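You operate a simulated robot arm through the tools that you are given. There is no shell and no other tool. Be economical: measure what you need, move in short steps, check, and stop when the job is done.

You are at the controls of a simulated two-armed robot. One attempt, no reset.

## Task
Pick up the box marked cord with one hand, pass it to the other hand and put it on the top of table marked fittings. Set down upright: box marked cord.

The check looks at the end state, three seconds after you hand in, the way a careful person would. Anything else that was tipped, shoved, dropped, spilled or broken makes it a failure.

## Robot
Two 7-joint arms with two-finger parallel grippers on one trunk, on a base that drives. Base frame: it is fixed to the floor where the robot stands at the start and does not move with it; the origin is under the middle of the robot, x ahead of it, y to its left, z up. Readings come in m, degrees, newtons and seconds.
The left shoulder is at the start at [0.02, 0.17, 1.178], the right one opposite. Each reaches about 0.811 m from its shoulder. Places, roughly: top of table marked fittings [-1.1, 2.4, 0.9]. Payload 3.8 kg a hand.
The tool frame of a hand sits at the grasp point between the pads (the TCP): z along the fingers, y along the line on which they close. The tips reach 0.03 m beyond it. Largest opening 0.11 m; finger width 0.02, thickness 0.01; the body of the gripper, 0.048 by 0.112 m, starts 0.055 m behind the TCP.
Orientation is that of the tool frame in the base frame, as [roll, pitch, yaw] about the fixed x, y, z axes, in that order (R = Rz(yaw) Ry(pitch) Rx(roll)). With the fingers straight down and closing along the base's y, the tool's x points along the base's -x, its y along +y and its z along -z.

## Interface
- The arms move only by the tool nudge_tool. It takes "left_plan", "right_plan" or both (then of equal length, played together; a hand with none holds still); each is a list of rows, each a list of 7 numbers: the shift along the tool's x, y, z in m, then the turn, a rotation vector about the tool's x, y, z in degrees, then the closure, from 0 (fully open) to 1 (shut). In form: [[dx, dy, dz, wx, wy, wz, claw], ...]. A call has 1 to 20 rows; each row shifts and turns the commanded pose from where the row before left it, along the tool's axes as they then stand. Each row takes 0.2 s and may step no farther than 0.05 m and 8.6 degrees from the row before; otherwise, or with a gripper value out of range, the whole call is refused. A pose out of reach is approached as far as the arm can. The call stops where the force on the tool passes 40 N (or 10 N more than at its start, if that is more) or the arm is blocked; 0.2 s more then pass. The fingers move at their own pace (about 0.072 m/s each) and stop on an object; they squeeze with about 26 N. The grip force told is the motor's: it shows also when the fingers shut on nothing. Time passes only in rows, and 0.2 s behind the last, so rows that do not move let the fingers close. The reply holds the time, the measured pose of the TCP, the force on the tool along the base axes, the opening and the grip force, in the units named above and with some noise, with the torque about the TCP (base axes, N m) and any sound that the robot's microphone picked up.
- Cameras (640 x 400 px; columns grow to the right, rows downward): "scene" is now at [0.1122, 0.0005, 1.3739]; the picture's right is [0.02, -1.00, 0.00], its down [-0.14, -0.00, -0.99] and it looks along [0.99, 0.02, -0.14] (base axes); focal length 214 px, centre (320, 200). "left" rides on the left gripper at [0.072, -0.017, -0.103] in its tool frame; the picture's right is [0.23, 0.97, 0.00], its down [-0.76, 0.18, -0.62] and it looks along [-0.61, 0.14, 0.78] (tool axes); focal length 222 px, centre (320, 200). "right" rides on the right gripper at [0.072, 0.017, -0.103] in its tool frame; the picture's right is [-0.23, 0.97, 0.00], its down [-0.76, -0.18, -0.62] and it looks along [-0.61, -0.14, 0.78] (tool axes); focal length 222 px, centre (320, 200). There is no depth. A picture from a camera that has moved, and an enlarged one, comes with that camera's place and axes in the base frame and with its lens.
- camera(camera): a new picture of that camera. The clock stands still meanwhile.
- slide_trunk(by): slides the trunk up (or, below 0, down) by that many m; the arms and the scene camera ride with it, the base frame stays. It gives what a move gives, with no picture.
- base_move(legs): drives the robot by 1 to 6 legs, each [ahead, turn to the left] in m and degrees, along the robot's own axes; the way and the turn of a leg run together, so that a leg with both is an arc; at most 1.5 m and 180 degrees a leg. The arms and the cameras ride along, it lands a little off, and it stops where it bumps. It gives what a move gives.
- head_to(pan, tilt): turns the head with the scene camera to pan (to the left, within 80 degrees either way) and tilt (down, from -29 to 69), counted from straight ahead of the robot. It gives what a move gives.
- zoom(camera, box): a new picture of the part [left, top, right, bottom] of that camera's present view, enlarged. The clock stands still meanwhile.
- finish_job(): hands the job in; it is judged then, once.

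Go step by step. Nothing tells you exact positions but the pictures and the camera data: compare them with the known pose of the tool, close in by small moves and look again before you grip or let go. The budget is 120 turns and 88 pictures, counting those below and the enlarged ones. Unless the task says otherwise, let go and move clear before handing in, and close with one line.

The tools are called after "Request:" as name(argument=value, ...) on one line, values as JSON. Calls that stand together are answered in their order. nudge_tool: Moves the arms, as the interface text tells. Its arguments: {"type":"object","properties":{"left_plan":{"type":"array"},"right_plan":{"type":"array"}},"required":[]} The other tools are called the same way: slide_trunk (by) slides the trunk up or down; base_move (legs) drives the base; head_to (pan, tilt) turns the head that bears the scene camera; camera (camera) takes a picture; zoom (camera, box) takes an enlarged picture of a part of a camera's view; finish_job () hands the job in.

At the start:

```text
t: 0.0
left_tcp_pos: [0.3233, 0.149, 1.0004]
left_ee_rot: [180.0, 0.0, 180.0]
left_ft_force: [0.2, 0.2, -0.2]
left_moment: [0.05, -0.04, 0.01]
left_gripper_width: 0.1101
left_grasp_force: 0.1
right_tcp_pos: [0.3317, -0.1304, 1.0006]
right_ee_rot: [-180.0, 0.0, -179.9]
right_ft_force: [0.1, 0.1, -0.4]
right_moment: [0.0, -0.01, 0.02]
right_gripper_width: 0.11
right_grasp_force: 0.1
trunk travel left (down, up): [-0.275, 0.295]
robot x, y, heading: [-0.0023, -0.0001, 0.1]
head pan, tilt: [1.0, 7.8]
```

scene: 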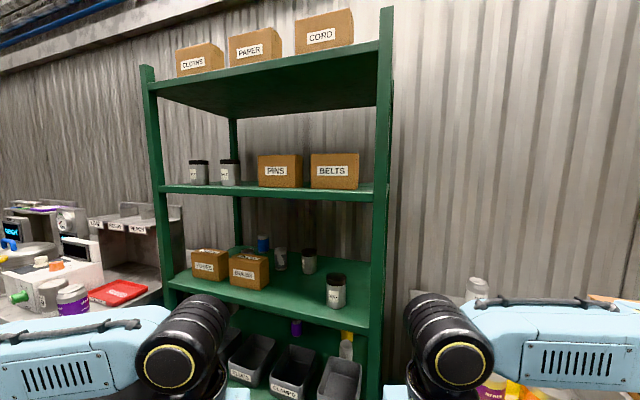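
right: 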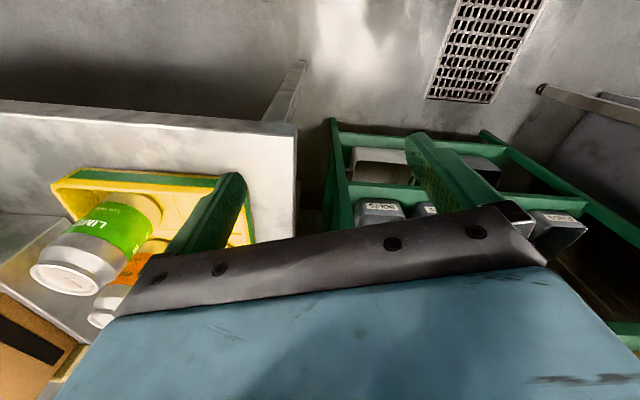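
left: 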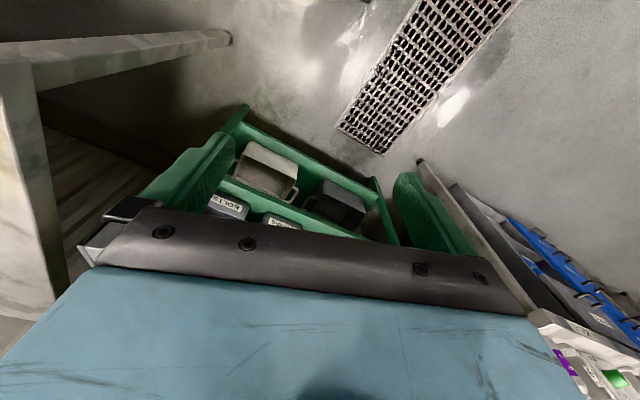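

The cord box stands on the top shelf, at the right end of the rack. I'll raise the trunk and tilt the head up, so the parallax gives me its distance.

Request:
slide_trunk(by=0.29)

Request:
head_to(pan=0, tilt=-5)

Request:
camera(camera="scene")

Request:
zoom(camera="scene", box=[120, 0, 440, 200])

```text
t: 2.9
left_tcp_pos: [0.3242, 0.148, 1.2899]
left_ee_rot: [-179.9, 0.0, -180.0]
left_ft_force: [0.4, 0.1, 0.2]
left_moment: [-0.02, -0.02, 0.0]
left_gripper_width: 0.1098
left_grasp_force: 0.1
right_tcp_pos: [0.3318, -0.1293, 1.289]
right_ee_rot: [-180.0, 0.0, 179.9]
right_ft_force: [-0.1, -0.4, -0.1]
right_moment: [-0.01, 0.0, 0.01]
right_gripper_width: 0.11
right_grasp_force: 0.1
trunk travel left (down, up): [-0.565, 0.005]
robot x, y, heading: [-0.0, 0.0005, -0.0]
head pan, tilt: [1.0, 7.8]
```

```text
t: 3.7
left_tcp_pos: [0.3236, 0.1486, 1.2918]
left_ee_rot: [180.0, 0.0, 179.9]
left_ft_force: [-0.4, 0.1, -0.2]
left_moment: [0.01, 0.02, 0.01]
left_gripper_width: 0.1099
left_grasp_force: 0.1
right_tcp_pos: [0.3316, -0.1286, 1.2906]
right_ee_rot: [180.0, 0.0, 180.0]
right_ft_force: [0.3, 0.3, 0.0]
right_moment: [-0.01, -0.03, -0.04]
right_gripper_width: 0.11
right_grasp_force: 0.0
trunk travel left (down, up): [-0.565, 0.005]
robot x, y, heading: [-0.0013, -0.0013, 0.1]
head pan, tilt: [0.0, -5.0]
```

```text
84 pictures are left
camera scene: at [0.1073, -0.0011, 1.684], right [0.0, -1.0, 0.0], down [0.09, 0.0, -1.0], along [1.0, 0.0, 0.09], focal length 214 px, centre (320, 200)
```

scene: 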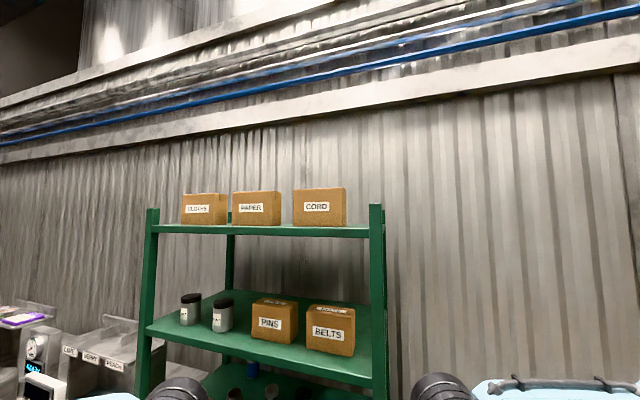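

```text
2.00 times, centred on (280, 100) of scene
camera zoom: at [0.1073, -0.0011, 1.684], right [0.0, -1.0, 0.0], down [0.09, 0.0, -1.0], along [1.0, 0.0, 0.09], focal length 429 px, centre (400, 400)
```

zoom: 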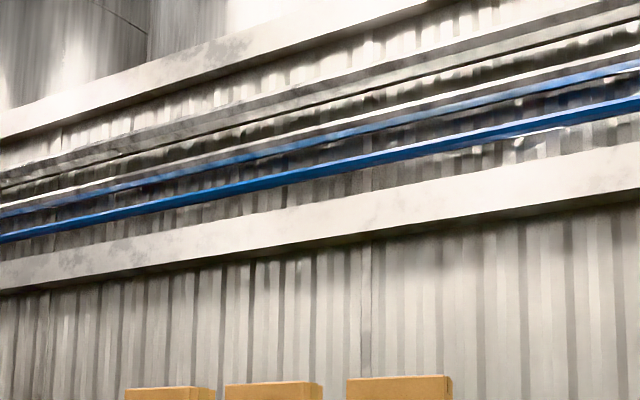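

By parallax the cord box is at x≈0.72 and z≈1.66–1.78. I'll zoom in to see its shape and rotation.

Request:
zoom(camera="scene", box=[240, 160, 400, 260])

Request:
head_to(pan=60, tilt=15)

Request:
camera(camera="scene")

```text
4.00 times, centred on (320, 210) of scene
camera zoom: at [0.1073, -0.0011, 1.684], right [0.0, -1.0, 0.0], down [0.09, 0.0, -1.0], along [1.0, 0.0, 0.09], focal length 858 px, centre (320, 160)
```

zoom: 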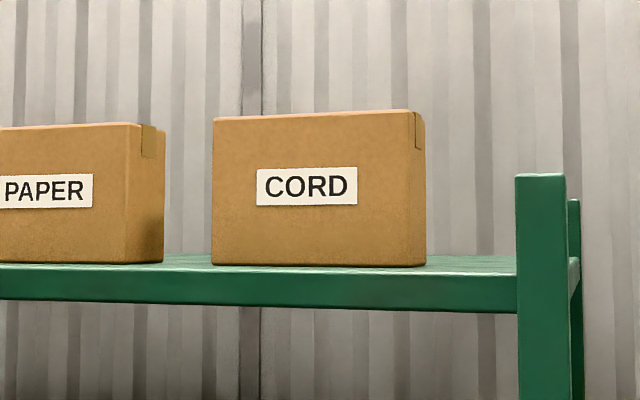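

```text
t: 5.0
left_tcp_pos: [0.3242, 0.1499, 1.2902]
left_ee_rot: [180.0, -0.1, -180.0]
left_ft_force: [-0.1, 0.1, -0.6]
left_moment: [0.0, -0.01, 0.01]
left_gripper_width: 0.1098
left_grasp_force: 0.1
right_tcp_pos: [0.3314, -0.1308, 1.2901]
right_ee_rot: [180.0, 0.0, 180.0]
right_ft_force: [0.4, 0.9, -0.4]
right_moment: [0.03, 0.0, 0.01]
right_gripper_width: 0.1098
right_grasp_force: 0.0
trunk travel left (down, up): [-0.565, 0.005]
robot x, y, heading: [-0.001, 0.0018, 0.0]
head pan, tilt: [60.0, 15.0]
```

```text
81 pictures are left
camera scene: at [0.0664, 0.0797, 1.6522], right [0.87, -0.5, 0.0], down [-0.13, -0.22, -0.97], along [0.48, 0.84, -0.26], focal length 214 px, centre (320, 200)
```

scene: 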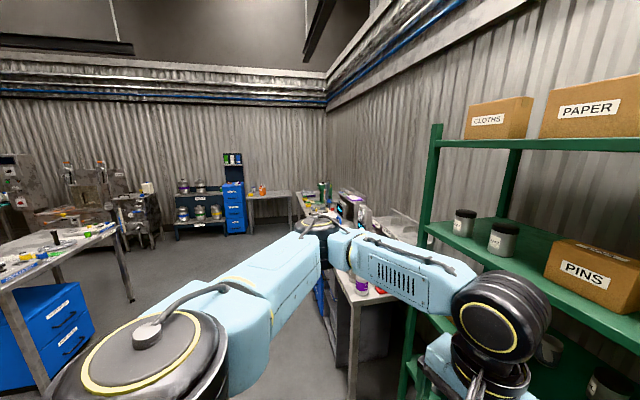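

The cord box is about 0.15 m wide and 0.11 m high, turned slightly, with its right end nearer to me. I'll raise the right hand so its camera can look down on it.

Request:
nudge_tool(right_plan=[[0, -0.005, -0.048, 0, 0, 0, 0], [0, -0.005, -0.048, 0, 0, 0, 0], [0, -0.005, -0.048, 0, 0, 0, 0], [0, -0.005, -0.048, 0, 0, 0, 0], [0, -0.005, -0.048, 0, 0, 0, 0], [0, -0.005, -0.048, 0, 0, 0, 0], [0, -0.005, -0.048, 0, 0, 0, 0], [0, -0.005, -0.048, 0, 0, 0, 0], [0, -0.005, -0.048, 0, 0, 0, 0], [0, -0.005, -0.048, 0, 0, 0, 0], [0, -0.005, -0.048, 0, 0, 0, 0], [0, -0.005, -0.048, 0, 0, 0, 0], [0, 0, 0, 0, 0, 0, 0]])

Request:
camera(camera="right")

```text
t: 7.8
left_tcp_pos: [0.3251, 0.1476, 1.2904]
left_ee_rot: [179.9, 0.0, 179.9]
left_ft_force: [0.2, -0.7, -0.1]
left_moment: [0.04, -0.04, -0.02]
left_gripper_width: 0.11
left_grasp_force: 0.0
right_tcp_pos: [0.3393, -0.1804, 1.7394]
right_ee_rot: [179.9, 0.0, 180.0]
right_ft_force: [0.4, -0.3, -0.1]
right_moment: [0.0, -0.02, -0.01]
right_gripper_width: 0.1102
right_grasp_force: 0.0
right hand out of reach, approached as far as the arm can: row 10, 11, 12
trunk travel left (down, up): [-0.565, 0.005]
robot x, y, heading: [0.0, 0.0018, -0.1]
head pan, tilt: [60.0, 15.0]
```

```text
80 pictures are left
camera right: at [0.2655, -0.163, 1.8434], right [0.23, 0.97, 0.0], down [0.76, -0.18, 0.62], along [0.61, -0.14, -0.78], focal length 222 px, centre (320, 200)
```

right: 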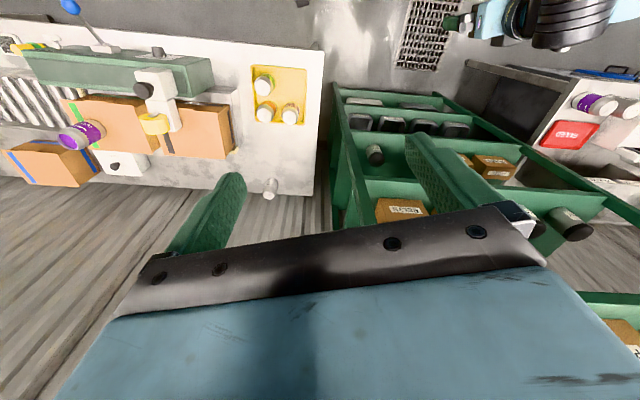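

The vertical reach is tight: with fingers straight down the hand tops out near z 1.74. I need the base closer and the hand tilted, so I'll look down to see how much room there is ahead of the base.

Request:
head_to(pan=0, tilt=60)

Request:
camera(camera="scene")

```text
t: 9.1
left_tcp_pos: [0.3243, 0.1483, 1.2913]
left_ee_rot: [180.0, 0.1, -180.0]
left_ft_force: [0.3, 0.3, 0.1]
left_moment: [-0.03, 0.0, 0.01]
left_gripper_width: 0.1099
left_grasp_force: 0.1
right_tcp_pos: [0.3385, -0.1801, 1.7403]
right_ee_rot: [179.9, 0.0, 179.9]
right_ft_force: [-0.6, 0.0, -0.1]
right_moment: [-0.02, -0.01, -0.04]
right_gripper_width: 0.1099
right_grasp_force: 0.1
trunk travel left (down, up): [-0.565, 0.005]
robot x, y, heading: [-0.0035, -0.0022, 0.0]
head pan, tilt: [0.0, 60.0]
```

```text
79 pictures are left
camera scene: at [0.0863, -0.001, 1.5859], right [0.0, -1.0, 0.0], down [-0.87, 0.0, -0.5], along [0.5, 0.0, -0.87], focal length 214 px, centre (320, 200)
```

scene: 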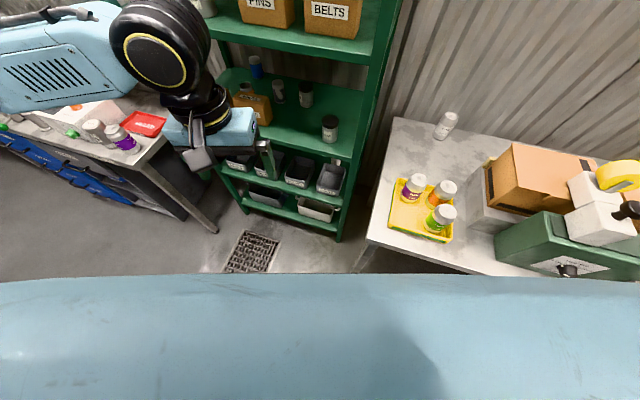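

The right-hand table corner is at about (0.34, -0.16), so the right arm has little room there. I'll pick with the left hand coming from the upper left, with the robot standing left of the box and facing right. First I raise the left arm.

Request:
nudge_tool(left_plan=[[0, 0.002, -0.045, 0, 0, 0, 0], [0, 0.002, -0.045, 0, 0, 0, 0], [0, 0.002, -0.045, 0, 0, 0, 0], [0, 0.002, -0.045, 0, 0, 0, 0], [0, 0.002, -0.045, 0, 0, 0, 0], [0, 0.002, -0.045, 0, 0, 0, 0], [0, 0.002, -0.045, 0, 0, 0, 0], [0, 0.002, -0.045, 0, 0, 0, 0], [0, 0.002, -0.045, 0, 0, 0, 0], [0, 0, 0, 0, 0, 0, 0]])

Request:
base_move(legs=[[0, 52], [0.28, 0]])

Request:
head_to(pan=-50, tilt=0)

Request:
camera(camera="scene")

```text
t: 11.3
left_tcp_pos: [0.3252, 0.1681, 1.6945]
left_ee_rot: [-180.0, 0.0, -180.0]
left_ft_force: [-0.4, -0.3, -0.4]
left_moment: [-0.05, 0.0, -0.02]
left_gripper_width: 0.11
left_grasp_force: 0.1
right_tcp_pos: [0.3397, -0.1792, 1.741]
right_ee_rot: [180.0, -0.1, -180.0]
right_ft_force: [0.5, 0.0, -0.3]
right_moment: [0.01, 0.01, 0.02]
right_gripper_width: 0.1098
right_grasp_force: 0.0
trunk travel left (down, up): [-0.565, 0.005]
robot x, y, heading: [-0.0003, 0.0004, -0.4]
head pan, tilt: [0.0, 60.0]
```

```text
t: 15.6
left_tcp_pos: [0.2325, 0.5774, 1.6957]
left_ee_rot: [-179.9, -0.1, -127.3]
left_ft_force: [1.0, -1.0, 0.6]
left_moment: [-0.01, 0.02, 0.0]
left_gripper_width: 0.11
left_grasp_force: 0.1
right_tcp_pos: [0.5162, 0.3765, 1.741]
right_ee_rot: [180.0, 0.1, -127.4]
right_ft_force: [0.3, -0.9, 0.6]
right_moment: [0.0, 0.0, -0.01]
right_gripper_width: 0.1101
right_grasp_force: 0.1
trunk travel left (down, up): [-0.565, 0.005]
robot x, y, heading: [0.1654, 0.2208, 52.4]
head pan, tilt: [0.0, 60.0]
```

```text
t: 16.9
left_tcp_pos: [0.2334, 0.5788, 1.6938]
left_ee_rot: [-180.0, 0.0, -127.4]
left_ft_force: [-0.2, -0.1, 0.7]
left_moment: [-0.01, 0.01, 0.0]
left_gripper_width: 0.11
left_grasp_force: 0.1
right_tcp_pos: [0.5166, 0.3792, 1.7409]
right_ee_rot: [179.9, 0.0, -127.4]
right_ft_force: [0.7, 0.4, 0.8]
right_moment: [-0.01, 0.0, -0.02]
right_gripper_width: 0.1095
right_grasp_force: 0.1
trunk travel left (down, up): [-0.565, 0.005]
robot x, y, heading: [0.1688, 0.2229, 52.6]
head pan, tilt: [-50.0, 0.0]
```

```text
78 pictures are left
camera scene: at [0.2704, 0.2393, 1.6762], right [0.05, -1.0, 0.0], down [0.0, 0.0, -1.0], along [1.0, 0.05, 0.0], focal length 214 px, centre (320, 200)
```

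scene: 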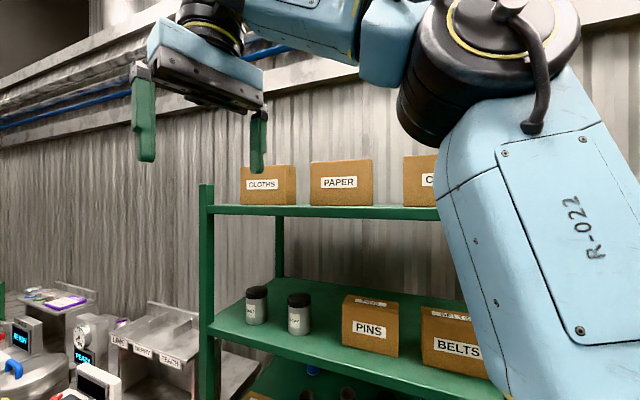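

The left front corner of the cord box triangulates to about (0.74, 0.08), which agrees with the first estimate. Now I turn to face right, in two stages.

Request:
base_move(legs=[[0, -60], [0, -55]])

Request:
head_to(pan=55, tilt=0)

Request:
camera(camera="scene")

Request:
camera(camera="left")

```text
t: 22.4
left_tcp_pos: [0.4673, 0.0085, 1.694]
left_ee_rot: [-180.0, 0.0, 117.6]
left_ft_force: [0.1, -0.6, -0.4]
left_moment: [0.01, -0.04, -0.01]
left_gripper_width: 0.1098
left_grasp_force: 0.0
right_tcp_pos: [0.165, -0.1634, 1.7416]
right_ee_rot: [179.8, 0.0, 117.6]
right_ft_force: [0.0, 0.1, 0.4]
right_moment: [0.01, 0.01, -0.01]
right_gripper_width: 0.11
right_grasp_force: 0.1
trunk travel left (down, up): [-0.565, 0.005]
robot x, y, heading: [0.1693, 0.2173, -62.3]
head pan, tilt: [-50.0, 0.0]
```

```text
t: 24.2
left_tcp_pos: [0.4681, 0.0097, 1.6935]
left_ee_rot: [-180.0, 0.0, 117.6]
left_ft_force: [1.2, -0.5, -0.1]
left_moment: [-0.02, 0.01, 0.02]
left_gripper_width: 0.1099
left_grasp_force: 0.1
right_tcp_pos: [0.1659, -0.1635, 1.7412]
right_ee_rot: [180.0, 0.0, 117.6]
right_ft_force: [0.4, 0.5, 0.0]
right_moment: [0.01, 0.05, -0.02]
right_gripper_width: 0.11
right_grasp_force: 0.0
trunk travel left (down, up): [-0.565, 0.005]
robot x, y, heading: [0.1687, 0.2179, -62.3]
head pan, tilt: [55.0, 0.0]
```

```text
77 pictures are left
camera scene: at [0.2664, 0.1879, 1.6763], right [-0.13, -0.99, 0.0], down [0.0, 0.0, -1.0], along [0.99, -0.13, 0.0], focal length 214 px, centre (320, 200)
```

scene: 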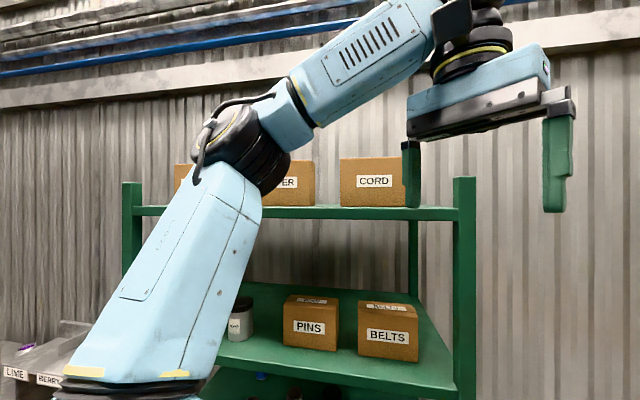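

```text
76 pictures are left
camera left: at [0.4192, 0.0659, 1.796], right [0.76, 0.65, 0.0], down [0.51, -0.59, 0.62], along [0.41, -0.47, -0.78], focal length 222 px, centre (320, 200)
```

left: 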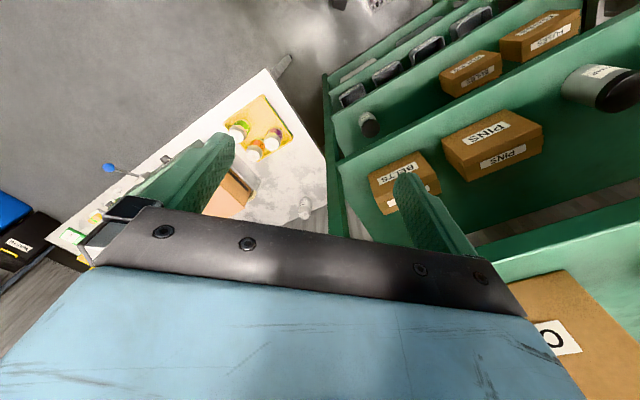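

The left shoulder needs to be about 0.08 m closer to the rack. I'll tuck the left hand in, back up a little, then come forward further in and turn to face right.

Request:
nudge_tool(left_plan=[[0.04, 0, -0.02, 0, 0, 0, 0], [0.04, 0, -0.02, 0, 0, 0, 0], [0.03, 0, -0.02, 0, 0, 0, 0]])

Request:
base_move(legs=[[-0.15, 0], [0, 32], [0.18, 0]])

```text
t: 25.0
left_tcp_pos: [0.4414, 0.0595, 1.7233]
left_ee_rot: [-179.8, -0.1, 117.6]
left_ft_force: [1.1, 0.0, 0.4]
left_moment: [0.04, 0.0, -0.02]
left_gripper_width: 0.1098
left_grasp_force: 0.0
left hand out of reach, approached as far as the arm can: row 2, 3
right_tcp_pos: [0.1686, -0.1657, 1.7408]
right_ee_rot: [-179.9, -0.1, 117.5]
right_ft_force: [0.2, 0.2, 0.2]
right_moment: [0.05, -0.03, 0.0]
right_gripper_width: 0.1099
right_grasp_force: 0.1
trunk travel left (down, up): [-0.565, 0.005]
robot x, y, heading: [0.1712, 0.2169, -62.4]
head pan, tilt: [55.0, 0.0]
```

```text
t: 29.0
left_tcp_pos: [0.5629, 0.2691, 1.7235]
left_ee_rot: [180.0, 0.2, 148.9]
left_ft_force: [-0.7, 0.6, 0.7]
left_moment: [-0.01, -0.02, -0.01]
left_gripper_width: 0.1098
left_grasp_force: 0.1
right_tcp_pos: [0.447, -0.0671, 1.7426]
right_ee_rot: [179.9, 0.2, 148.9]
right_ft_force: [-0.5, 0.7, 0.6]
right_moment: [-0.05, -0.01, 0.01]
right_gripper_width: 0.11
right_grasp_force: 0.0
trunk travel left (down, up): [-0.565, 0.005]
robot x, y, heading: [0.2503, 0.2601, -31.1]
head pan, tilt: [55.0, 0.0]
```

No bump, and the base is at (0.25, 0.26). Now I turn to face -90 and look at the shelf.

Request:
base_move(legs=[[0, -58]])

Request:
head_to(pan=75, tilt=5)

Request:
camera(camera="scene")

Request:
camera(camera="left")

```text
t: 32.0
left_tcp_pos: [0.4218, -0.0019, 1.7226]
left_ee_rot: [-180.0, 0.1, 90.4]
left_ft_force: [0.0, 0.0, 0.0]
left_moment: [-0.02, -0.01, 0.0]
left_gripper_width: 0.1101
left_grasp_force: 0.1
right_tcp_pos: [0.0753, -0.0784, 1.7416]
right_ee_rot: [-180.0, 0.1, 90.6]
right_ft_force: [-0.3, 0.1, 0.5]
right_moment: [-0.01, 0.0, 0.01]
right_gripper_width: 0.11
right_grasp_force: 0.2
trunk travel left (down, up): [-0.565, 0.005]
robot x, y, heading: [0.251, 0.2624, -89.4]
head pan, tilt: [55.0, 0.0]
```

```text
t: 32.8
left_tcp_pos: [0.4215, -0.0036, 1.7238]
left_ee_rot: [-179.9, 0.1, 90.4]
left_ft_force: [-0.4, -0.9, -0.8]
left_moment: [0.02, 0.01, 0.02]
left_gripper_width: 0.11
left_grasp_force: 0.0
right_tcp_pos: [0.0761, -0.0778, 1.7414]
right_ee_rot: [-180.0, 0.2, 90.5]
right_ft_force: [0.8, -0.8, -0.2]
right_moment: [0.01, -0.01, -0.01]
right_gripper_width: 0.1101
right_grasp_force: 0.1
trunk travel left (down, up): [-0.565, 0.005]
robot x, y, heading: [0.2558, 0.2595, -89.7]
head pan, tilt: [75.0, 5.0]
```

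```text
75 pictures are left
camera scene: at [0.3406, 0.2154, 1.6684], right [-0.25, -0.97, 0.0], down [-0.08, 0.02, -1.0], along [0.96, -0.25, -0.09], focal length 214 px, centre (320, 200)
```

scene: 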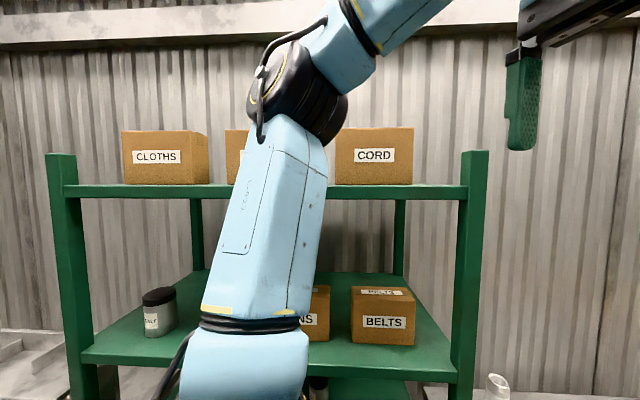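

```text
74 pictures are left
camera left: at [0.4049, 0.0704, 1.8253], right [0.97, 0.23, 0.0], down [0.18, -0.76, 0.62], along [0.14, -0.61, -0.78], focal length 222 px, centre (320, 200)
```

left: 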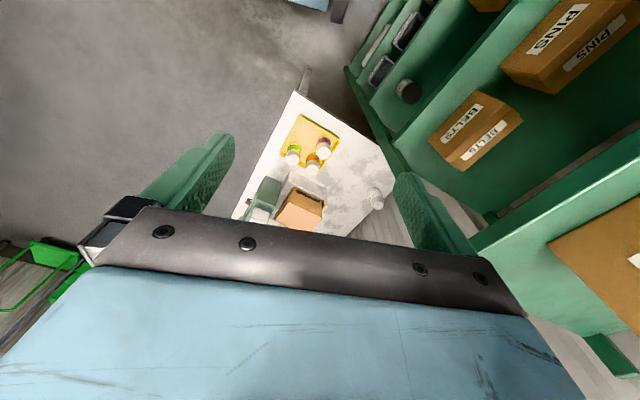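

The gripper is already turned the right way, closing along x. I need to know how large the base is before going nearer the table corner, so I'll tilt the right hand back toward the robot and look down at it.

Request:
nudge_tool(right_plan=[[0, 0, 0.04, 0, 8, 0, 0], [0, 0, 0.04, 0, 8, 0, 0], [0, 0, 0.03, 0, 8, 0, 0], [0, 0, 0, 0, 8, 0, 0], [0, 0, 0, 0, 8, 0, 0], [0, 0, 0, 0, 0, 0, 0]])

Request:
camera(camera="right")

```text
t: 34.2
left_tcp_pos: [0.4212, -0.0011, 1.7236]
left_ee_rot: [-179.8, 0.2, 90.3]
left_ft_force: [-0.8, 0.9, -0.4]
left_moment: [-0.02, 0.0, 0.0]
left_gripper_width: 0.11
left_grasp_force: 0.0
right_tcp_pos: [0.0858, -0.045, 1.5598]
right_ee_rot: [179.9, -39.8, 90.5]
right_ft_force: [0.3, -0.2, -0.6]
right_moment: [-0.01, 0.04, -0.01]
right_gripper_width: 0.1101
right_grasp_force: 0.1
right hand out of reach, approached as far as the arm can: row 3, 4, 5
trunk travel left (down, up): [-0.565, 0.005]
robot x, y, heading: [0.2498, 0.258, -89.9]
head pan, tilt: [75.0, 5.0]
```

```text
73 pictures are left
camera right: at [0.1022, -0.0542, 1.6847], right [0.98, -0.17, -0.14], down [-0.17, -0.99, -0.01], along [-0.14, 0.03, -0.99], focal length 222 px, centre (320, 200)
```

right: 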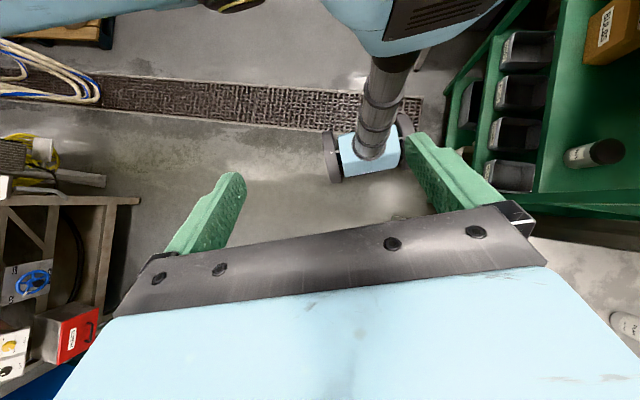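

The base reaches about 0.2 m ahead of its centre and 0.29 m to each side, so there is still room. I'll go ahead 0.1 m, then lean the left hand over with its wrist on the left, which lets the fingertips clear the top of the box.

Request:
base_move(legs=[[0.1, 0]])

Request:
nudge_tool(left_plan=[[-0.003, 0.011, -0.022, 0, -8, 0, 0], [-0.003, 0.011, -0.022, 0, -8, 0, 0], [-0.003, 0.011, -0.022, 0, -8, 0, 0], [-0.003, 0.011, -0.022, 0, -8, 0, 0], [-0.003, 0.011, -0.022, 0, -8, 0, 0], [-0.003, 0.011, -0.022, 0, -8, 0, 0], [-0.003, 0.011, -0.022, 0, -8, 0, 0], [0, 0, 0, 0, 0, 0, 0]])

Request:
camera(camera="left")

```text
t: 35.4
left_tcp_pos: [0.4219, -0.1011, 1.7248]
left_ee_rot: [-180.0, 0.1, 90.3]
left_ft_force: [0.4, -0.1, -0.2]
left_moment: [-0.01, -0.01, 0.05]
left_gripper_width: 0.1099
left_grasp_force: 0.0
right_tcp_pos: [0.0863, -0.1433, 1.5596]
right_ee_rot: [179.8, -39.8, 90.6]
right_ft_force: [-0.5, 0.0, 0.0]
right_moment: [-0.01, -0.01, 0.0]
right_gripper_width: 0.1099
right_grasp_force: 0.0
trunk travel left (down, up): [-0.565, 0.005]
robot x, y, heading: [0.257, 0.1618, -89.8]
head pan, tilt: [75.0, 5.0]
```

```text
t: 37.2
left_tcp_pos: [0.4978, -0.0601, 1.8659]
left_ee_rot: [-179.9, 56.2, 90.6]
left_ft_force: [-0.1, 0.0, 0.0]
left_moment: [-0.01, -0.04, 0.04]
left_gripper_width: 0.1101
left_grasp_force: 0.0
left hand out of reach, approached as far as the arm can: row 2
right_tcp_pos: [0.0853, -0.1448, 1.5602]
right_ee_rot: [179.9, -39.8, 90.5]
right_ft_force: [0.2, -0.2, 0.8]
right_moment: [-0.01, 0.03, 0.03]
right_gripper_width: 0.1098
right_grasp_force: 0.1
trunk travel left (down, up): [-0.565, 0.005]
robot x, y, heading: [0.2556, 0.1642, -89.5]
head pan, tilt: [75.0, 5.0]
```

```text
72 pictures are left
camera left: at [0.4801, 0.0649, 1.8606], right [0.97, 0.13, -0.19], down [0.18, 0.1, 0.98], along [0.15, -0.99, 0.07], focal length 222 px, centre (320, 200)
```

left: 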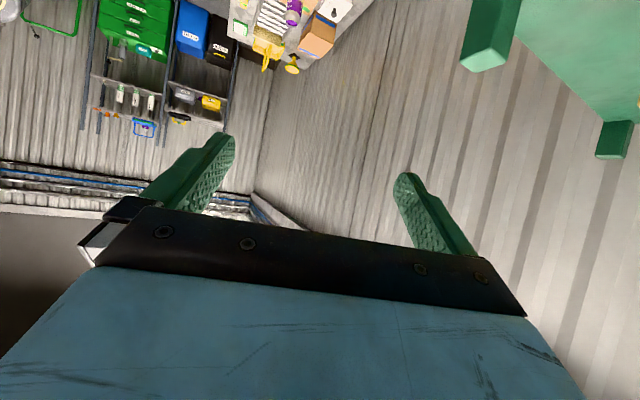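

The fingertips can clear the box top now. I'll swing the left hand's camera round to look at the box and measure its depth and yaw.

Request:
nudge_tool(left_plan=[[0.0, 0, -0.05, 0, 0, 0, 0], [0.0, 0, -0.04, -6.63, 0, -4.47, 0], [0, 0, 0, -6.63, 0, -4.47, 0], [0, 0, 0, -6.63, 0, -4.47, 0], [0, 0, 0, -6.63, 0, -4.47, 0], [0, 0, 0, -6.63, 0, -4.47, 0], [0, 0, 0, 0, 0, 0, 0]])

Request:
camera(camera="left")

Request:
camera(camera="scene")

```text
t: 38.8
left_tcp_pos: [0.48, -0.1673, 1.8423]
left_ee_rot: [-179.4, 56.1, 130.9]
left_ft_force: [0.0, 0.7, 0.4]
left_moment: [-0.02, 0.01, -0.02]
left_gripper_width: 0.11
left_grasp_force: 0.1
left hand out of reach, approached as far as the arm can: row 1, 2, 3, 4, 5, 6
right_tcp_pos: [0.0878, -0.1439, 1.559]
right_ee_rot: [179.9, -39.8, 90.5]
right_ft_force: [0.9, -0.4, -0.2]
right_moment: [-0.03, 0.0, 0.0]
right_gripper_width: 0.1101
right_grasp_force: 0.0
trunk travel left (down, up): [-0.565, 0.005]
robot x, y, heading: [0.2562, 0.1615, -89.6]
head pan, tilt: [75.0, 5.0]
```

```text
71 pictures are left
camera left: at [0.3856, -0.0808, 1.8387], right [0.66, 0.73, -0.19], down [0.08, 0.19, 0.98], along [0.75, -0.66, 0.07], focal length 222 px, centre (320, 200)
```

left: 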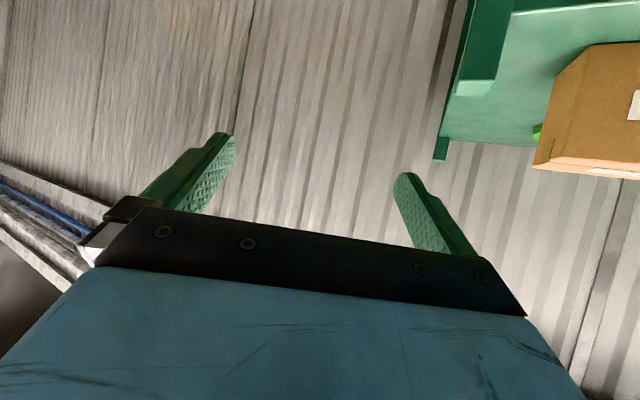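

```text
70 pictures are left
camera scene: at [0.3421, 0.1175, 1.6684], right [-0.25, -0.97, 0.0], down [-0.08, 0.02, -1.0], along [0.96, -0.25, -0.09], focal length 214 px, centre (320, 200)
```

scene: 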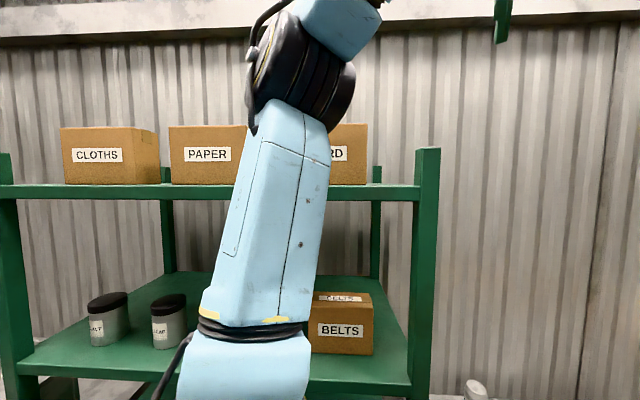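

The box's right end is in view, upside down. I'll zoom in to locate its corners.

Request:
zoom(camera="left", box=[480, 20, 640, 220])

```text
2.00 times, centred on (560, 120) of left
camera zoom: at [0.3856, -0.0808, 1.8387], right [0.66, 0.73, -0.19], down [0.08, 0.19, 0.98], along [0.75, -0.66, 0.07], focal length 444 px, centre (-160, 360)
```

zoom: 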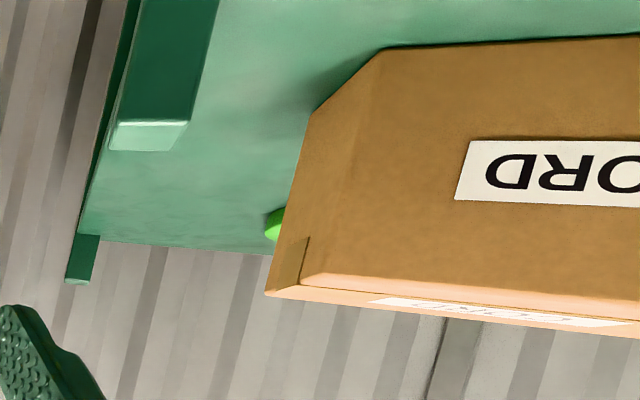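

The box is about 0.06 m deep, with yaw around 16° and its centre near (0.745, 0.00). That is easy to grip across its depth. I'll swing the hand back to the grasp yaw while it is still clear of the rack.

Request:
nudge_tool(left_plan=[[0, 0, 0, 6.63, 0, 4.47, 0], [0, 0, 0, 6.63, 0, 4.47, 0], [0, 0, 0, 6.63, 0, 4.47, 0], [0, 0, 0, 6.63, 0, 4.47, 0], [0, 0, 0, 6.63, 0, 4.47, 0], [0, 0, 0, 6.63, 0, 4.47, 0], [0, 0, 0, 6.63, 0, 4.47, 0], [0, 0, 0, 0, 0, 0, 0]])

```text
t: 40.8
left_tcp_pos: [0.448, -0.1318, 1.859]
left_ee_rot: [176.1, 58.3, 70.0]
left_ft_force: [0.4, -0.4, -0.1]
left_moment: [-0.02, -0.02, -0.02]
left_gripper_width: 0.1099
left_grasp_force: 0.0
right_tcp_pos: [0.0661, -0.1261, 1.5594]
right_ee_rot: [179.0, -39.1, 91.2]
right_ft_force: [-0.4, -0.3, 0.5]
right_moment: [0.01, 0.05, 0.02]
right_gripper_width: 0.1098
right_grasp_force: 0.1
trunk travel left (down, up): [-0.565, 0.005]
robot x, y, heading: [0.2541, 0.1611, -89.4]
head pan, tilt: [75.0, 5.0]
stopped in row 8 (left hand): the arm was blocked; the commanded pose is now the measured one
```

The left arm touched the right arm. I'll ease them apart, the right one away from the rack and the left one toward it, at a height clear of everything.

Request:
nudge_tool(left_plan=[[0, 0.02, 0, 0, 0, 0, 0], [0, 0.03, 0, 0, 0, 0, 0], [0, 0, 0, 0, 0, 0, 0]], right_plan=[[0, -0.04, 0, 0, 0, 0, 0], [0, -0.04, 0, 0, 0, 0, 0], [0, -0.04, 0, 0, 0, 0, 0]])

Request:
head_to(pan=20, tilt=-15)

Request:
camera(camera="scene")

```text
t: 41.8
left_tcp_pos: [0.4728, -0.1305, 1.8701]
left_ee_rot: [172.0, 59.2, 66.2]
left_ft_force: [0.4, 0.0, 0.1]
left_moment: [0.0, -0.01, 0.0]
left_gripper_width: 0.1101
left_grasp_force: 0.1
right_tcp_pos: [-0.0513, -0.1173, 1.5325]
right_ee_rot: [178.5, -38.8, 91.6]
right_ft_force: [0.1, 0.6, -1.1]
right_moment: [-0.04, 0.01, 0.01]
right_gripper_width: 0.1099
right_grasp_force: 0.1
right hand out of reach, approached as far as the arm can: row 1, 2, 3
trunk travel left (down, up): [-0.565, 0.005]
robot x, y, heading: [0.2506, 0.165, -89.5]
head pan, tilt: [75.0, 5.0]
stopped in row 3 (left hand): the arm was blocked; the commanded pose is now the measured one
```

```text
t: 43.0
left_tcp_pos: [0.4739, -0.1309, 1.8717]
left_ee_rot: [172.6, 59.0, 66.7]
left_ft_force: [-0.2, -0.5, -0.1]
left_moment: [0.02, -0.01, 0.02]
left_gripper_width: 0.11
left_grasp_force: 0.0
right_tcp_pos: [-0.0518, -0.1167, 1.533]
right_ee_rot: [178.3, -38.7, 91.5]
right_ft_force: [-0.2, -0.7, 0.0]
right_moment: [0.0, -0.04, 0.03]
right_gripper_width: 0.1098
right_grasp_force: 0.0
trunk travel left (down, up): [-0.565, 0.005]
robot x, y, heading: [0.253, 0.1616, -89.7]
head pan, tilt: [20.0, -15.0]
```

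```text
68 pictures are left
camera scene: at [0.2476, 0.0908, 1.7004], right [-0.94, -0.35, -0.01], down [0.11, -0.26, -0.96], along [0.33, -0.9, 0.28], focal length 214 px, centre (320, 200)
```

scene: 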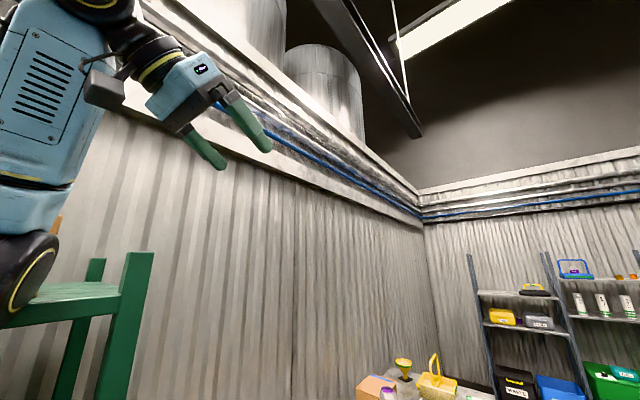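

The left elbow looks very close to the shelf, so I'll look that way before moving anything else.

Request:
head_to(pan=70, tilt=0)

Request:
camera(camera="scene")

```text
t: 44.2
left_tcp_pos: [0.4742, -0.1317, 1.8708]
left_ee_rot: [172.5, 59.1, 66.6]
left_ft_force: [-0.6, 0.1, 0.3]
left_moment: [0.0, -0.01, 0.0]
left_gripper_width: 0.11
left_grasp_force: 0.1
right_tcp_pos: [-0.0513, -0.1159, 1.5341]
right_ee_rot: [178.4, -38.8, 91.5]
right_ft_force: [-0.8, 0.1, -0.7]
right_moment: [-0.02, -0.04, 0.01]
right_gripper_width: 0.11
right_grasp_force: 0.0
trunk travel left (down, up): [-0.565, 0.005]
robot x, y, heading: [0.2595, 0.1658, -89.4]
head pan, tilt: [70.0, 0.0]
```

```text
67 pictures are left
camera scene: at [0.3049, 0.1354, 1.6786], right [-0.33, -0.94, 0.01], down [0.02, -0.02, -1.0], along [0.94, -0.33, 0.03], focal length 214 px, centre (320, 200)
```

scene: 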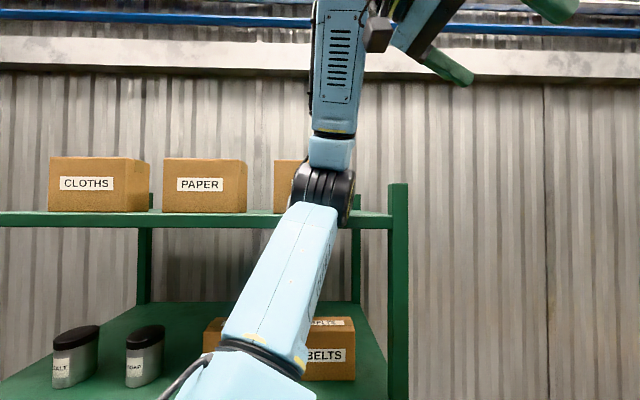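

The left elbow swung outward and is resting against the shelf's front edge. I'll retrace: pull the hand back and undo the yaw, then turn the base instead of twisting the wrist.

Request:
nudge_tool(left_plan=[[0, -0.02, 0, 0, 0, 0, 0], [0, -0.02, 0, -6.86, 0.57, -4.08, 0], [0, -0.01, 0, -6.86, 0.57, -4.08, 0], [0, 0, 0, -6.86, 0.57, -4.08, 0], [0, 0, 0, 0, 0, 0, 0]])

Request:
camera(camera="scene")

```text
t: 45.4
left_tcp_pos: [0.4698, -0.1544, 1.8544]
left_ee_rot: [175.5, 57.4, 93.6]
left_ft_force: [0.7, 0.1, -0.4]
left_moment: [0.01, 0.02, -0.03]
left_gripper_width: 0.1099
left_grasp_force: 0.0
right_tcp_pos: [-0.0194, -0.1413, 1.5332]
right_ee_rot: [-180.0, -39.7, 90.5]
right_ft_force: [0.0, 0.2, 1.3]
right_moment: [0.01, 0.02, 0.02]
right_gripper_width: 0.11
right_grasp_force: 0.1
trunk travel left (down, up): [-0.565, 0.005]
robot x, y, heading: [0.2599, 0.1631, -89.5]
head pan, tilt: [70.0, 0.0]
```

```text
66 pictures are left
camera scene: at [0.3391, 0.1081, 1.6761], right [-0.33, -0.94, 0.0], down [0.0, 0.0, -1.0], along [0.94, -0.33, 0.0], focal length 214 px, centre (320, 200)
```

scene: 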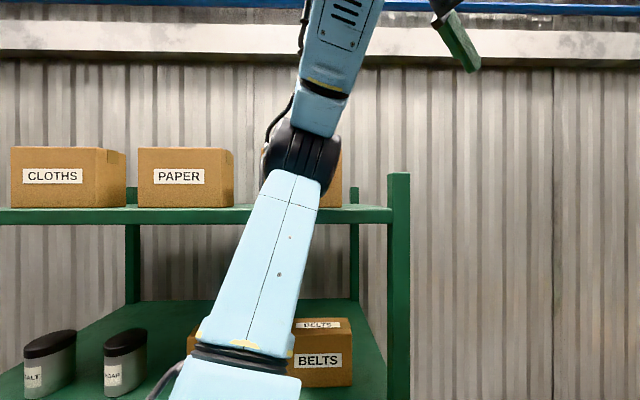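

The contact has released and the boxes are still in place. I'll return the hand to the earlier upright pose, turn the base 16° to match the box yaw, and look again.

Request:
nudge_tool(left_plan=[[0.003, -0.011, 0.022, 0, 8, 0, 0], [0.003, -0.011, 0.022, 0, 8, 0, 0], [0.003, -0.011, 0.022, 0, 8, 0, 0], [0.003, -0.005, 0.022, 0, 8, 0, 0], [0.003, 0, 0.022, 0, 8, 0, 0], [0.003, 0, 0.015, 0, 8, 0, 0], [0.003, 0, 0, 0, 8, 0, 0], [0, 0, 0, 0, 0, 0, 0]])

Request:
base_move(legs=[[0, 15.5]])

Request:
camera(camera="scene")

```text
t: 47.2
left_tcp_pos: [0.4425, -0.211, 1.7351]
left_ee_rot: [177.7, 1.7, 97.2]
left_ft_force: [0.1, 0.5, -1.0]
left_moment: [0.03, 0.04, 0.0]
left_gripper_width: 0.1098
left_grasp_force: 0.0
left hand out of reach, approached as far as the arm can: row 7
right_tcp_pos: [-0.0195, -0.1402, 1.5344]
right_ee_rot: [180.0, -39.8, 90.5]
right_ft_force: [1.2, 0.5, -0.3]
right_moment: [0.01, 0.0, 0.01]
right_gripper_width: 0.1102
right_grasp_force: 0.0
trunk travel left (down, up): [-0.565, 0.005]
robot x, y, heading: [0.2542, 0.1627, -89.7]
head pan, tilt: [70.0, 0.0]
```

```text
t: 48.5
left_tcp_pos: [0.5323, -0.146, 1.7359]
left_ee_rot: [177.6, 1.7, 112.9]
left_ft_force: [0.2, -0.3, -0.1]
left_moment: [0.03, -0.02, 0.0]
left_gripper_width: 0.1098
left_grasp_force: 0.1
right_tcp_pos: [0.069, -0.2028, 1.5347]
right_ee_rot: [179.9, -39.6, 106.3]
right_ft_force: [0.2, 0.8, -0.1]
right_moment: [0.03, 0.0, -0.02]
right_gripper_width: 0.1101
right_grasp_force: 0.0
trunk travel left (down, up): [-0.565, 0.005]
robot x, y, heading: [0.251, 0.1641, -73.9]
head pan, tilt: [70.0, 0.0]
```

```text
65 pictures are left
camera scene: at [0.3472, 0.1354, 1.6764], right [-0.07, -1.0, 0.0], down [0.0, 0.0, -1.0], along [1.0, -0.07, 0.0], focal length 214 px, centre (320, 200)
```

scene: 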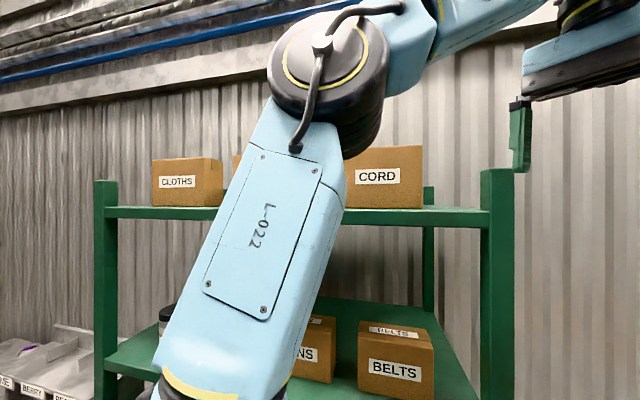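

The elbow is up again. I had the turn direction reversed, so I'll tuck the hand in, back out and come in about 0.03 m closer, facing -90.

Request:
nudge_tool(left_plan=[[0.03, -0.02, 0, 0, 0, 4, 0], [0.03, -0.02, 0, 0, 0, 4, 0], [0.02, 0, 0, 0, 0, 0, 0]])

Request:
slide_trunk(by=0.005)

Request:
base_move(legs=[[-0.3, 0], [0, 9], [0.27, 0]])

```text
t: 49.3
left_tcp_pos: [0.4719, -0.0845, 1.7302]
left_ee_rot: [177.3, 1.4, 104.9]
left_ft_force: [0.1, 0.5, 0.2]
left_moment: [-0.01, 0.01, 0.02]
left_gripper_width: 0.1102
left_grasp_force: 0.1
right_tcp_pos: [0.0699, -0.2012, 1.5349]
right_ee_rot: [179.9, -39.7, 106.3]
right_ft_force: [-0.8, -0.4, -0.9]
right_moment: [0.0, 0.02, 0.02]
right_gripper_width: 0.1101
right_grasp_force: 0.0
trunk travel left (down, up): [-0.565, 0.005]
robot x, y, heading: [0.2522, 0.1611, -73.9]
head pan, tilt: [70.0, 0.0]
```

```text
t: 49.9
left_tcp_pos: [0.4709, -0.085, 1.7345]
left_ee_rot: [177.3, 1.3, 104.7]
left_ft_force: [0.0, -0.1, 0.3]
left_moment: [0.0, 0.01, 0.0]
left_gripper_width: 0.1101
left_grasp_force: 0.1
right_tcp_pos: [0.0711, -0.2022, 1.5399]
right_ee_rot: [180.0, -39.7, 106.2]
right_ft_force: [0.1, -0.2, -0.2]
right_moment: [0.0, 0.0, 0.01]
right_gripper_width: 0.11
right_grasp_force: 0.2
trunk travel left (down, up): [-0.57, 0.0]
robot x, y, heading: [0.2545, 0.1623, -74.1]
head pan, tilt: [70.0, 0.0]
```

```text
t: 54.0
left_tcp_pos: [0.5352, 0.0018, 1.7356]
left_ee_rot: [177.3, 1.4, 113.7]
left_ft_force: [-0.3, -0.3, 1.2]
left_moment: [0.0, -0.02, 0.01]
left_gripper_width: 0.11
left_grasp_force: 0.0
right_tcp_pos: [0.1566, -0.1753, 1.5407]
right_ee_rot: [179.7, -39.6, 115.2]
right_ft_force: [-0.4, 0.7, -0.6]
right_moment: [-0.01, -0.02, -0.05]
right_gripper_width: 0.1101
right_grasp_force: 0.1
trunk travel left (down, up): [-0.57, 0.0]
robot x, y, heading: [0.2806, 0.2092, -64.7]
head pan, tilt: [70.0, 0.0]
```

No bump. Now I turn to about -93, go slightly ahead, and lean the hand over.

Request:
base_move(legs=[[0, -28], [0.03, 0]])

Request:
nudge_tool(left_plan=[[-0.003, 0, -0.02, 0, -8, 0, 0], [-0.003, 0, -0.02, 0, -8, 0, 0], [0, 0, -0.02, 0, -8, 0, 0], [0, 0.0, -0.02, 0, -8, 0, 0], [0, 0.0, -0.02, 0, -8, 0, 0], [0, 0.0, -0.02, 0, -8, 0, 0], [0, 0.0, -0.02, 0, -8, 0, 0], [0, 0, 0, 0, 0, 0, 0]])

Request:
camera(camera="scene")

```text
t: 56.3
left_tcp_pos: [0.4065, -0.1143, 1.7363]
left_ee_rot: [177.3, 1.7, 85.9]
left_ft_force: [-0.2, 0.8, -0.3]
left_moment: [-0.09, -0.03, 0.03]
left_gripper_width: 0.11
left_grasp_force: 0.1
right_tcp_pos: [-0.0094, -0.0957, 1.5411]
right_ee_rot: [180.0, -39.4, 87.2]
right_ft_force: [0.2, 0.3, 0.2]
right_moment: [-0.03, 0.01, -0.03]
right_gripper_width: 0.1099
right_grasp_force: 0.1
trunk travel left (down, up): [-0.57, 0.0]
robot x, y, heading: [0.2817, 0.1832, -92.9]
head pan, tilt: [70.0, 0.0]
```

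```text
t: 58.1
left_tcp_pos: [0.4025, -0.0714, 1.8561]
left_ee_rot: [175.2, 57.4, 81.8]
left_ft_force: [-0.4, 0.0, 0.5]
left_moment: [0.0, -0.01, -0.04]
left_gripper_width: 0.11
left_grasp_force: 0.0
right_tcp_pos: [-0.0118, -0.1025, 1.5405]
right_ee_rot: [179.8, -39.7, 87.3]
right_ft_force: [0.0, 0.0, 0.1]
right_moment: [0.03, 0.01, -0.01]
right_gripper_width: 0.11
right_grasp_force: 0.1
trunk travel left (down, up): [-0.57, 0.0]
robot x, y, heading: [0.2766, 0.1848, -92.9]
head pan, tilt: [70.0, 0.0]
```

```text
64 pictures are left
camera scene: at [0.361, 0.1256, 1.6813], right [-0.39, -0.92, 0.0], down [0.0, 0.0, -1.0], along [0.92, -0.39, 0.0], focal length 214 px, centre (320, 200)
```

scene: 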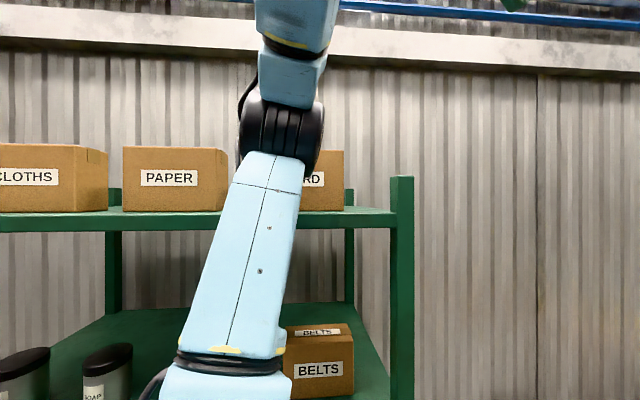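

The elbow is near (0.6, 0.07, 1.75), just above shelf height. I'll move the hand toward the box in small steps and watch the elbow.

Request:
nudge_tool(left_plan=[[0.009, 0.035, -0.014, 0, 0, 0, 0], [0.009, 0.035, -0.014, 0, 0, 0, 0], [0.009, 0.035, -0.014, 0, 0, 0, 0], [0.009, 0.035, -0.014, 0, 0, 0, 0], [0, 0, 0, 0, 0, 0, 0]])

Request:
camera(camera="scene")

Request:
camera(camera="left")

```text
t: 59.5
left_tcp_pos: [0.5034, -0.0361, 1.8545]
left_ee_rot: [170.5, 57.4, 77.5]
left_ft_force: [0.0, 0.2, 0.0]
left_moment: [-0.04, 0.05, 0.0]
left_gripper_width: 0.1101
left_grasp_force: 0.0
left hand out of reach, approached as far as the arm can: row 3, 4
right_tcp_pos: [-0.0323, -0.099, 1.5361]
right_ee_rot: [178.6, -39.5, 88.0]
right_ft_force: [0.1, -0.1, 0.4]
right_moment: [0.02, -0.01, 0.02]
right_gripper_width: 0.1103
right_grasp_force: 0.2
trunk travel left (down, up): [-0.57, 0.0]
robot x, y, heading: [0.278, 0.1845, -92.5]
head pan, tilt: [70.0, 0.0]
stopped in row 5 (left hand): the arm was blocked; the commanded pose is now the measured one
```

```text
63 pictures are left
camera scene: at [0.336, 0.1299, 1.6824], right [-0.39, -0.92, 0.0], down [0.02, 0.0, -1.0], along [0.92, -0.39, 0.01], focal length 214 px, centre (320, 200)
```

scene: 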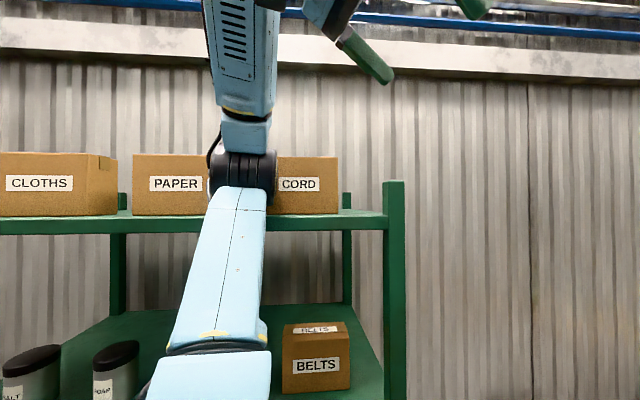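

```text
62 pictures are left
camera left: at [0.497, 0.0908, 1.8449], right [0.99, 0.04, -0.11], down [0.1, 0.12, 0.99], along [0.05, -0.99, 0.11], focal length 222 px, centre (320, 200)
```

left: 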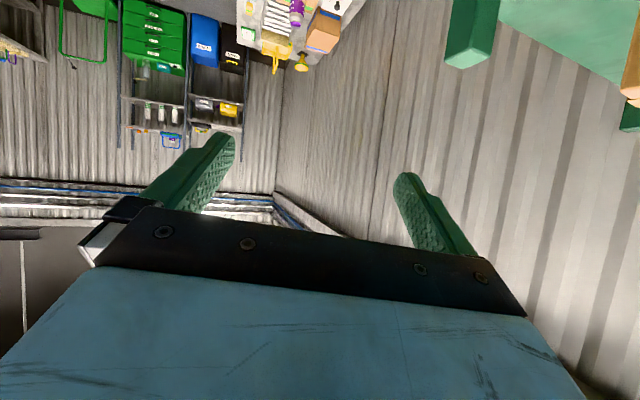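

Facing sideways always puts the elbow on the rack side. I'll change plan: face the rack squarely, since the base only reaches 0.2 m ahead, and pick with the right arm leaning in from the right. First I release the contact and back out.

Request:
nudge_tool(left_plan=[[0, -0.03, 0, 0, 0, 0, 0], [-0.009, -0.035, 0.014, 0, 0, 0, 0], [-0.009, -0.035, 0.014, 0, 0, 0, 0], [-0.009, -0.02, 0.014, 0, 0, 0, 0], [0, 0, 0, 0, 0, 0, 0]])

Request:
base_move(legs=[[0, 33], [-0.1, 0], [0, 60], [-0.25, 0]])

Request:
head_to(pan=0, tilt=0)

Request:
camera(camera="scene")

```text
t: 60.7
left_tcp_pos: [0.415, -0.0843, 1.841]
left_ee_rot: [173.6, 57.5, 80.3]
left_ft_force: [0.3, 0.4, -0.3]
left_moment: [-0.01, 0.02, -0.02]
left_gripper_width: 0.1099
left_grasp_force: 0.1
right_tcp_pos: [-0.0087, -0.104, 1.539]
right_ee_rot: [179.9, -39.7, 87.3]
right_ft_force: [0.8, -0.7, 0.0]
right_moment: [0.03, -0.01, -0.01]
right_gripper_width: 0.11
right_grasp_force: 0.1
trunk travel left (down, up): [-0.57, 0.0]
robot x, y, heading: [0.2796, 0.1863, -93.0]
head pan, tilt: [70.0, 0.0]
```

```text
t: 67.5
left_tcp_pos: [0.2407, 0.4143, 1.8406]
left_ee_rot: [173.4, 57.5, 173.6]
left_ft_force: [1.2, 0.5, 0.3]
left_moment: [0.02, 0.01, 0.01]
left_gripper_width: 0.1099
left_grasp_force: 0.0
right_tcp_pos: [0.2877, -0.0061, 1.5396]
right_ee_rot: [179.7, -39.7, -179.2]
right_ft_force: [0.1, 0.5, 0.3]
right_moment: [0.05, 0.02, -0.01]
right_gripper_width: 0.1102
right_grasp_force: 0.2
trunk travel left (down, up): [-0.57, 0.0]
robot x, y, heading: [-0.0167, 0.2628, 0.7]
head pan, tilt: [70.0, 0.0]
```

```text
t: 68.9
left_tcp_pos: [0.2404, 0.4151, 1.8417]
left_ee_rot: [173.4, 57.6, 173.4]
left_ft_force: [-0.4, 0.2, 1.1]
left_moment: [-0.02, 0.0, 0.03]
left_gripper_width: 0.1102
left_grasp_force: 0.1
right_tcp_pos: [0.2866, -0.0061, 1.5399]
right_ee_rot: [179.9, -39.6, -179.2]
right_ft_force: [0.3, 0.5, -0.3]
right_moment: [0.0, 0.0, 0.03]
right_gripper_width: 0.1101
right_grasp_force: 0.1
trunk travel left (down, up): [-0.57, 0.0]
robot x, y, heading: [-0.0188, 0.2666, 0.6]
head pan, tilt: [0.0, 0.0]
```

```text
61 pictures are left
camera scene: at [0.0931, 0.2667, 1.6813], right [0.01, -1.0, 0.0], down [0.0, 0.0, -1.0], along [1.0, 0.01, 0.0], focal length 214 px, centre (320, 200)
```

scene: 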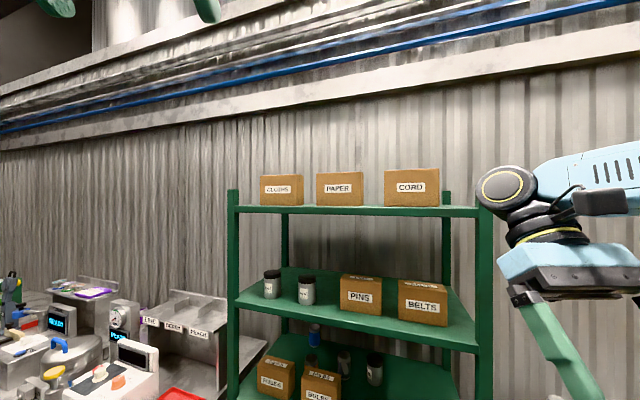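

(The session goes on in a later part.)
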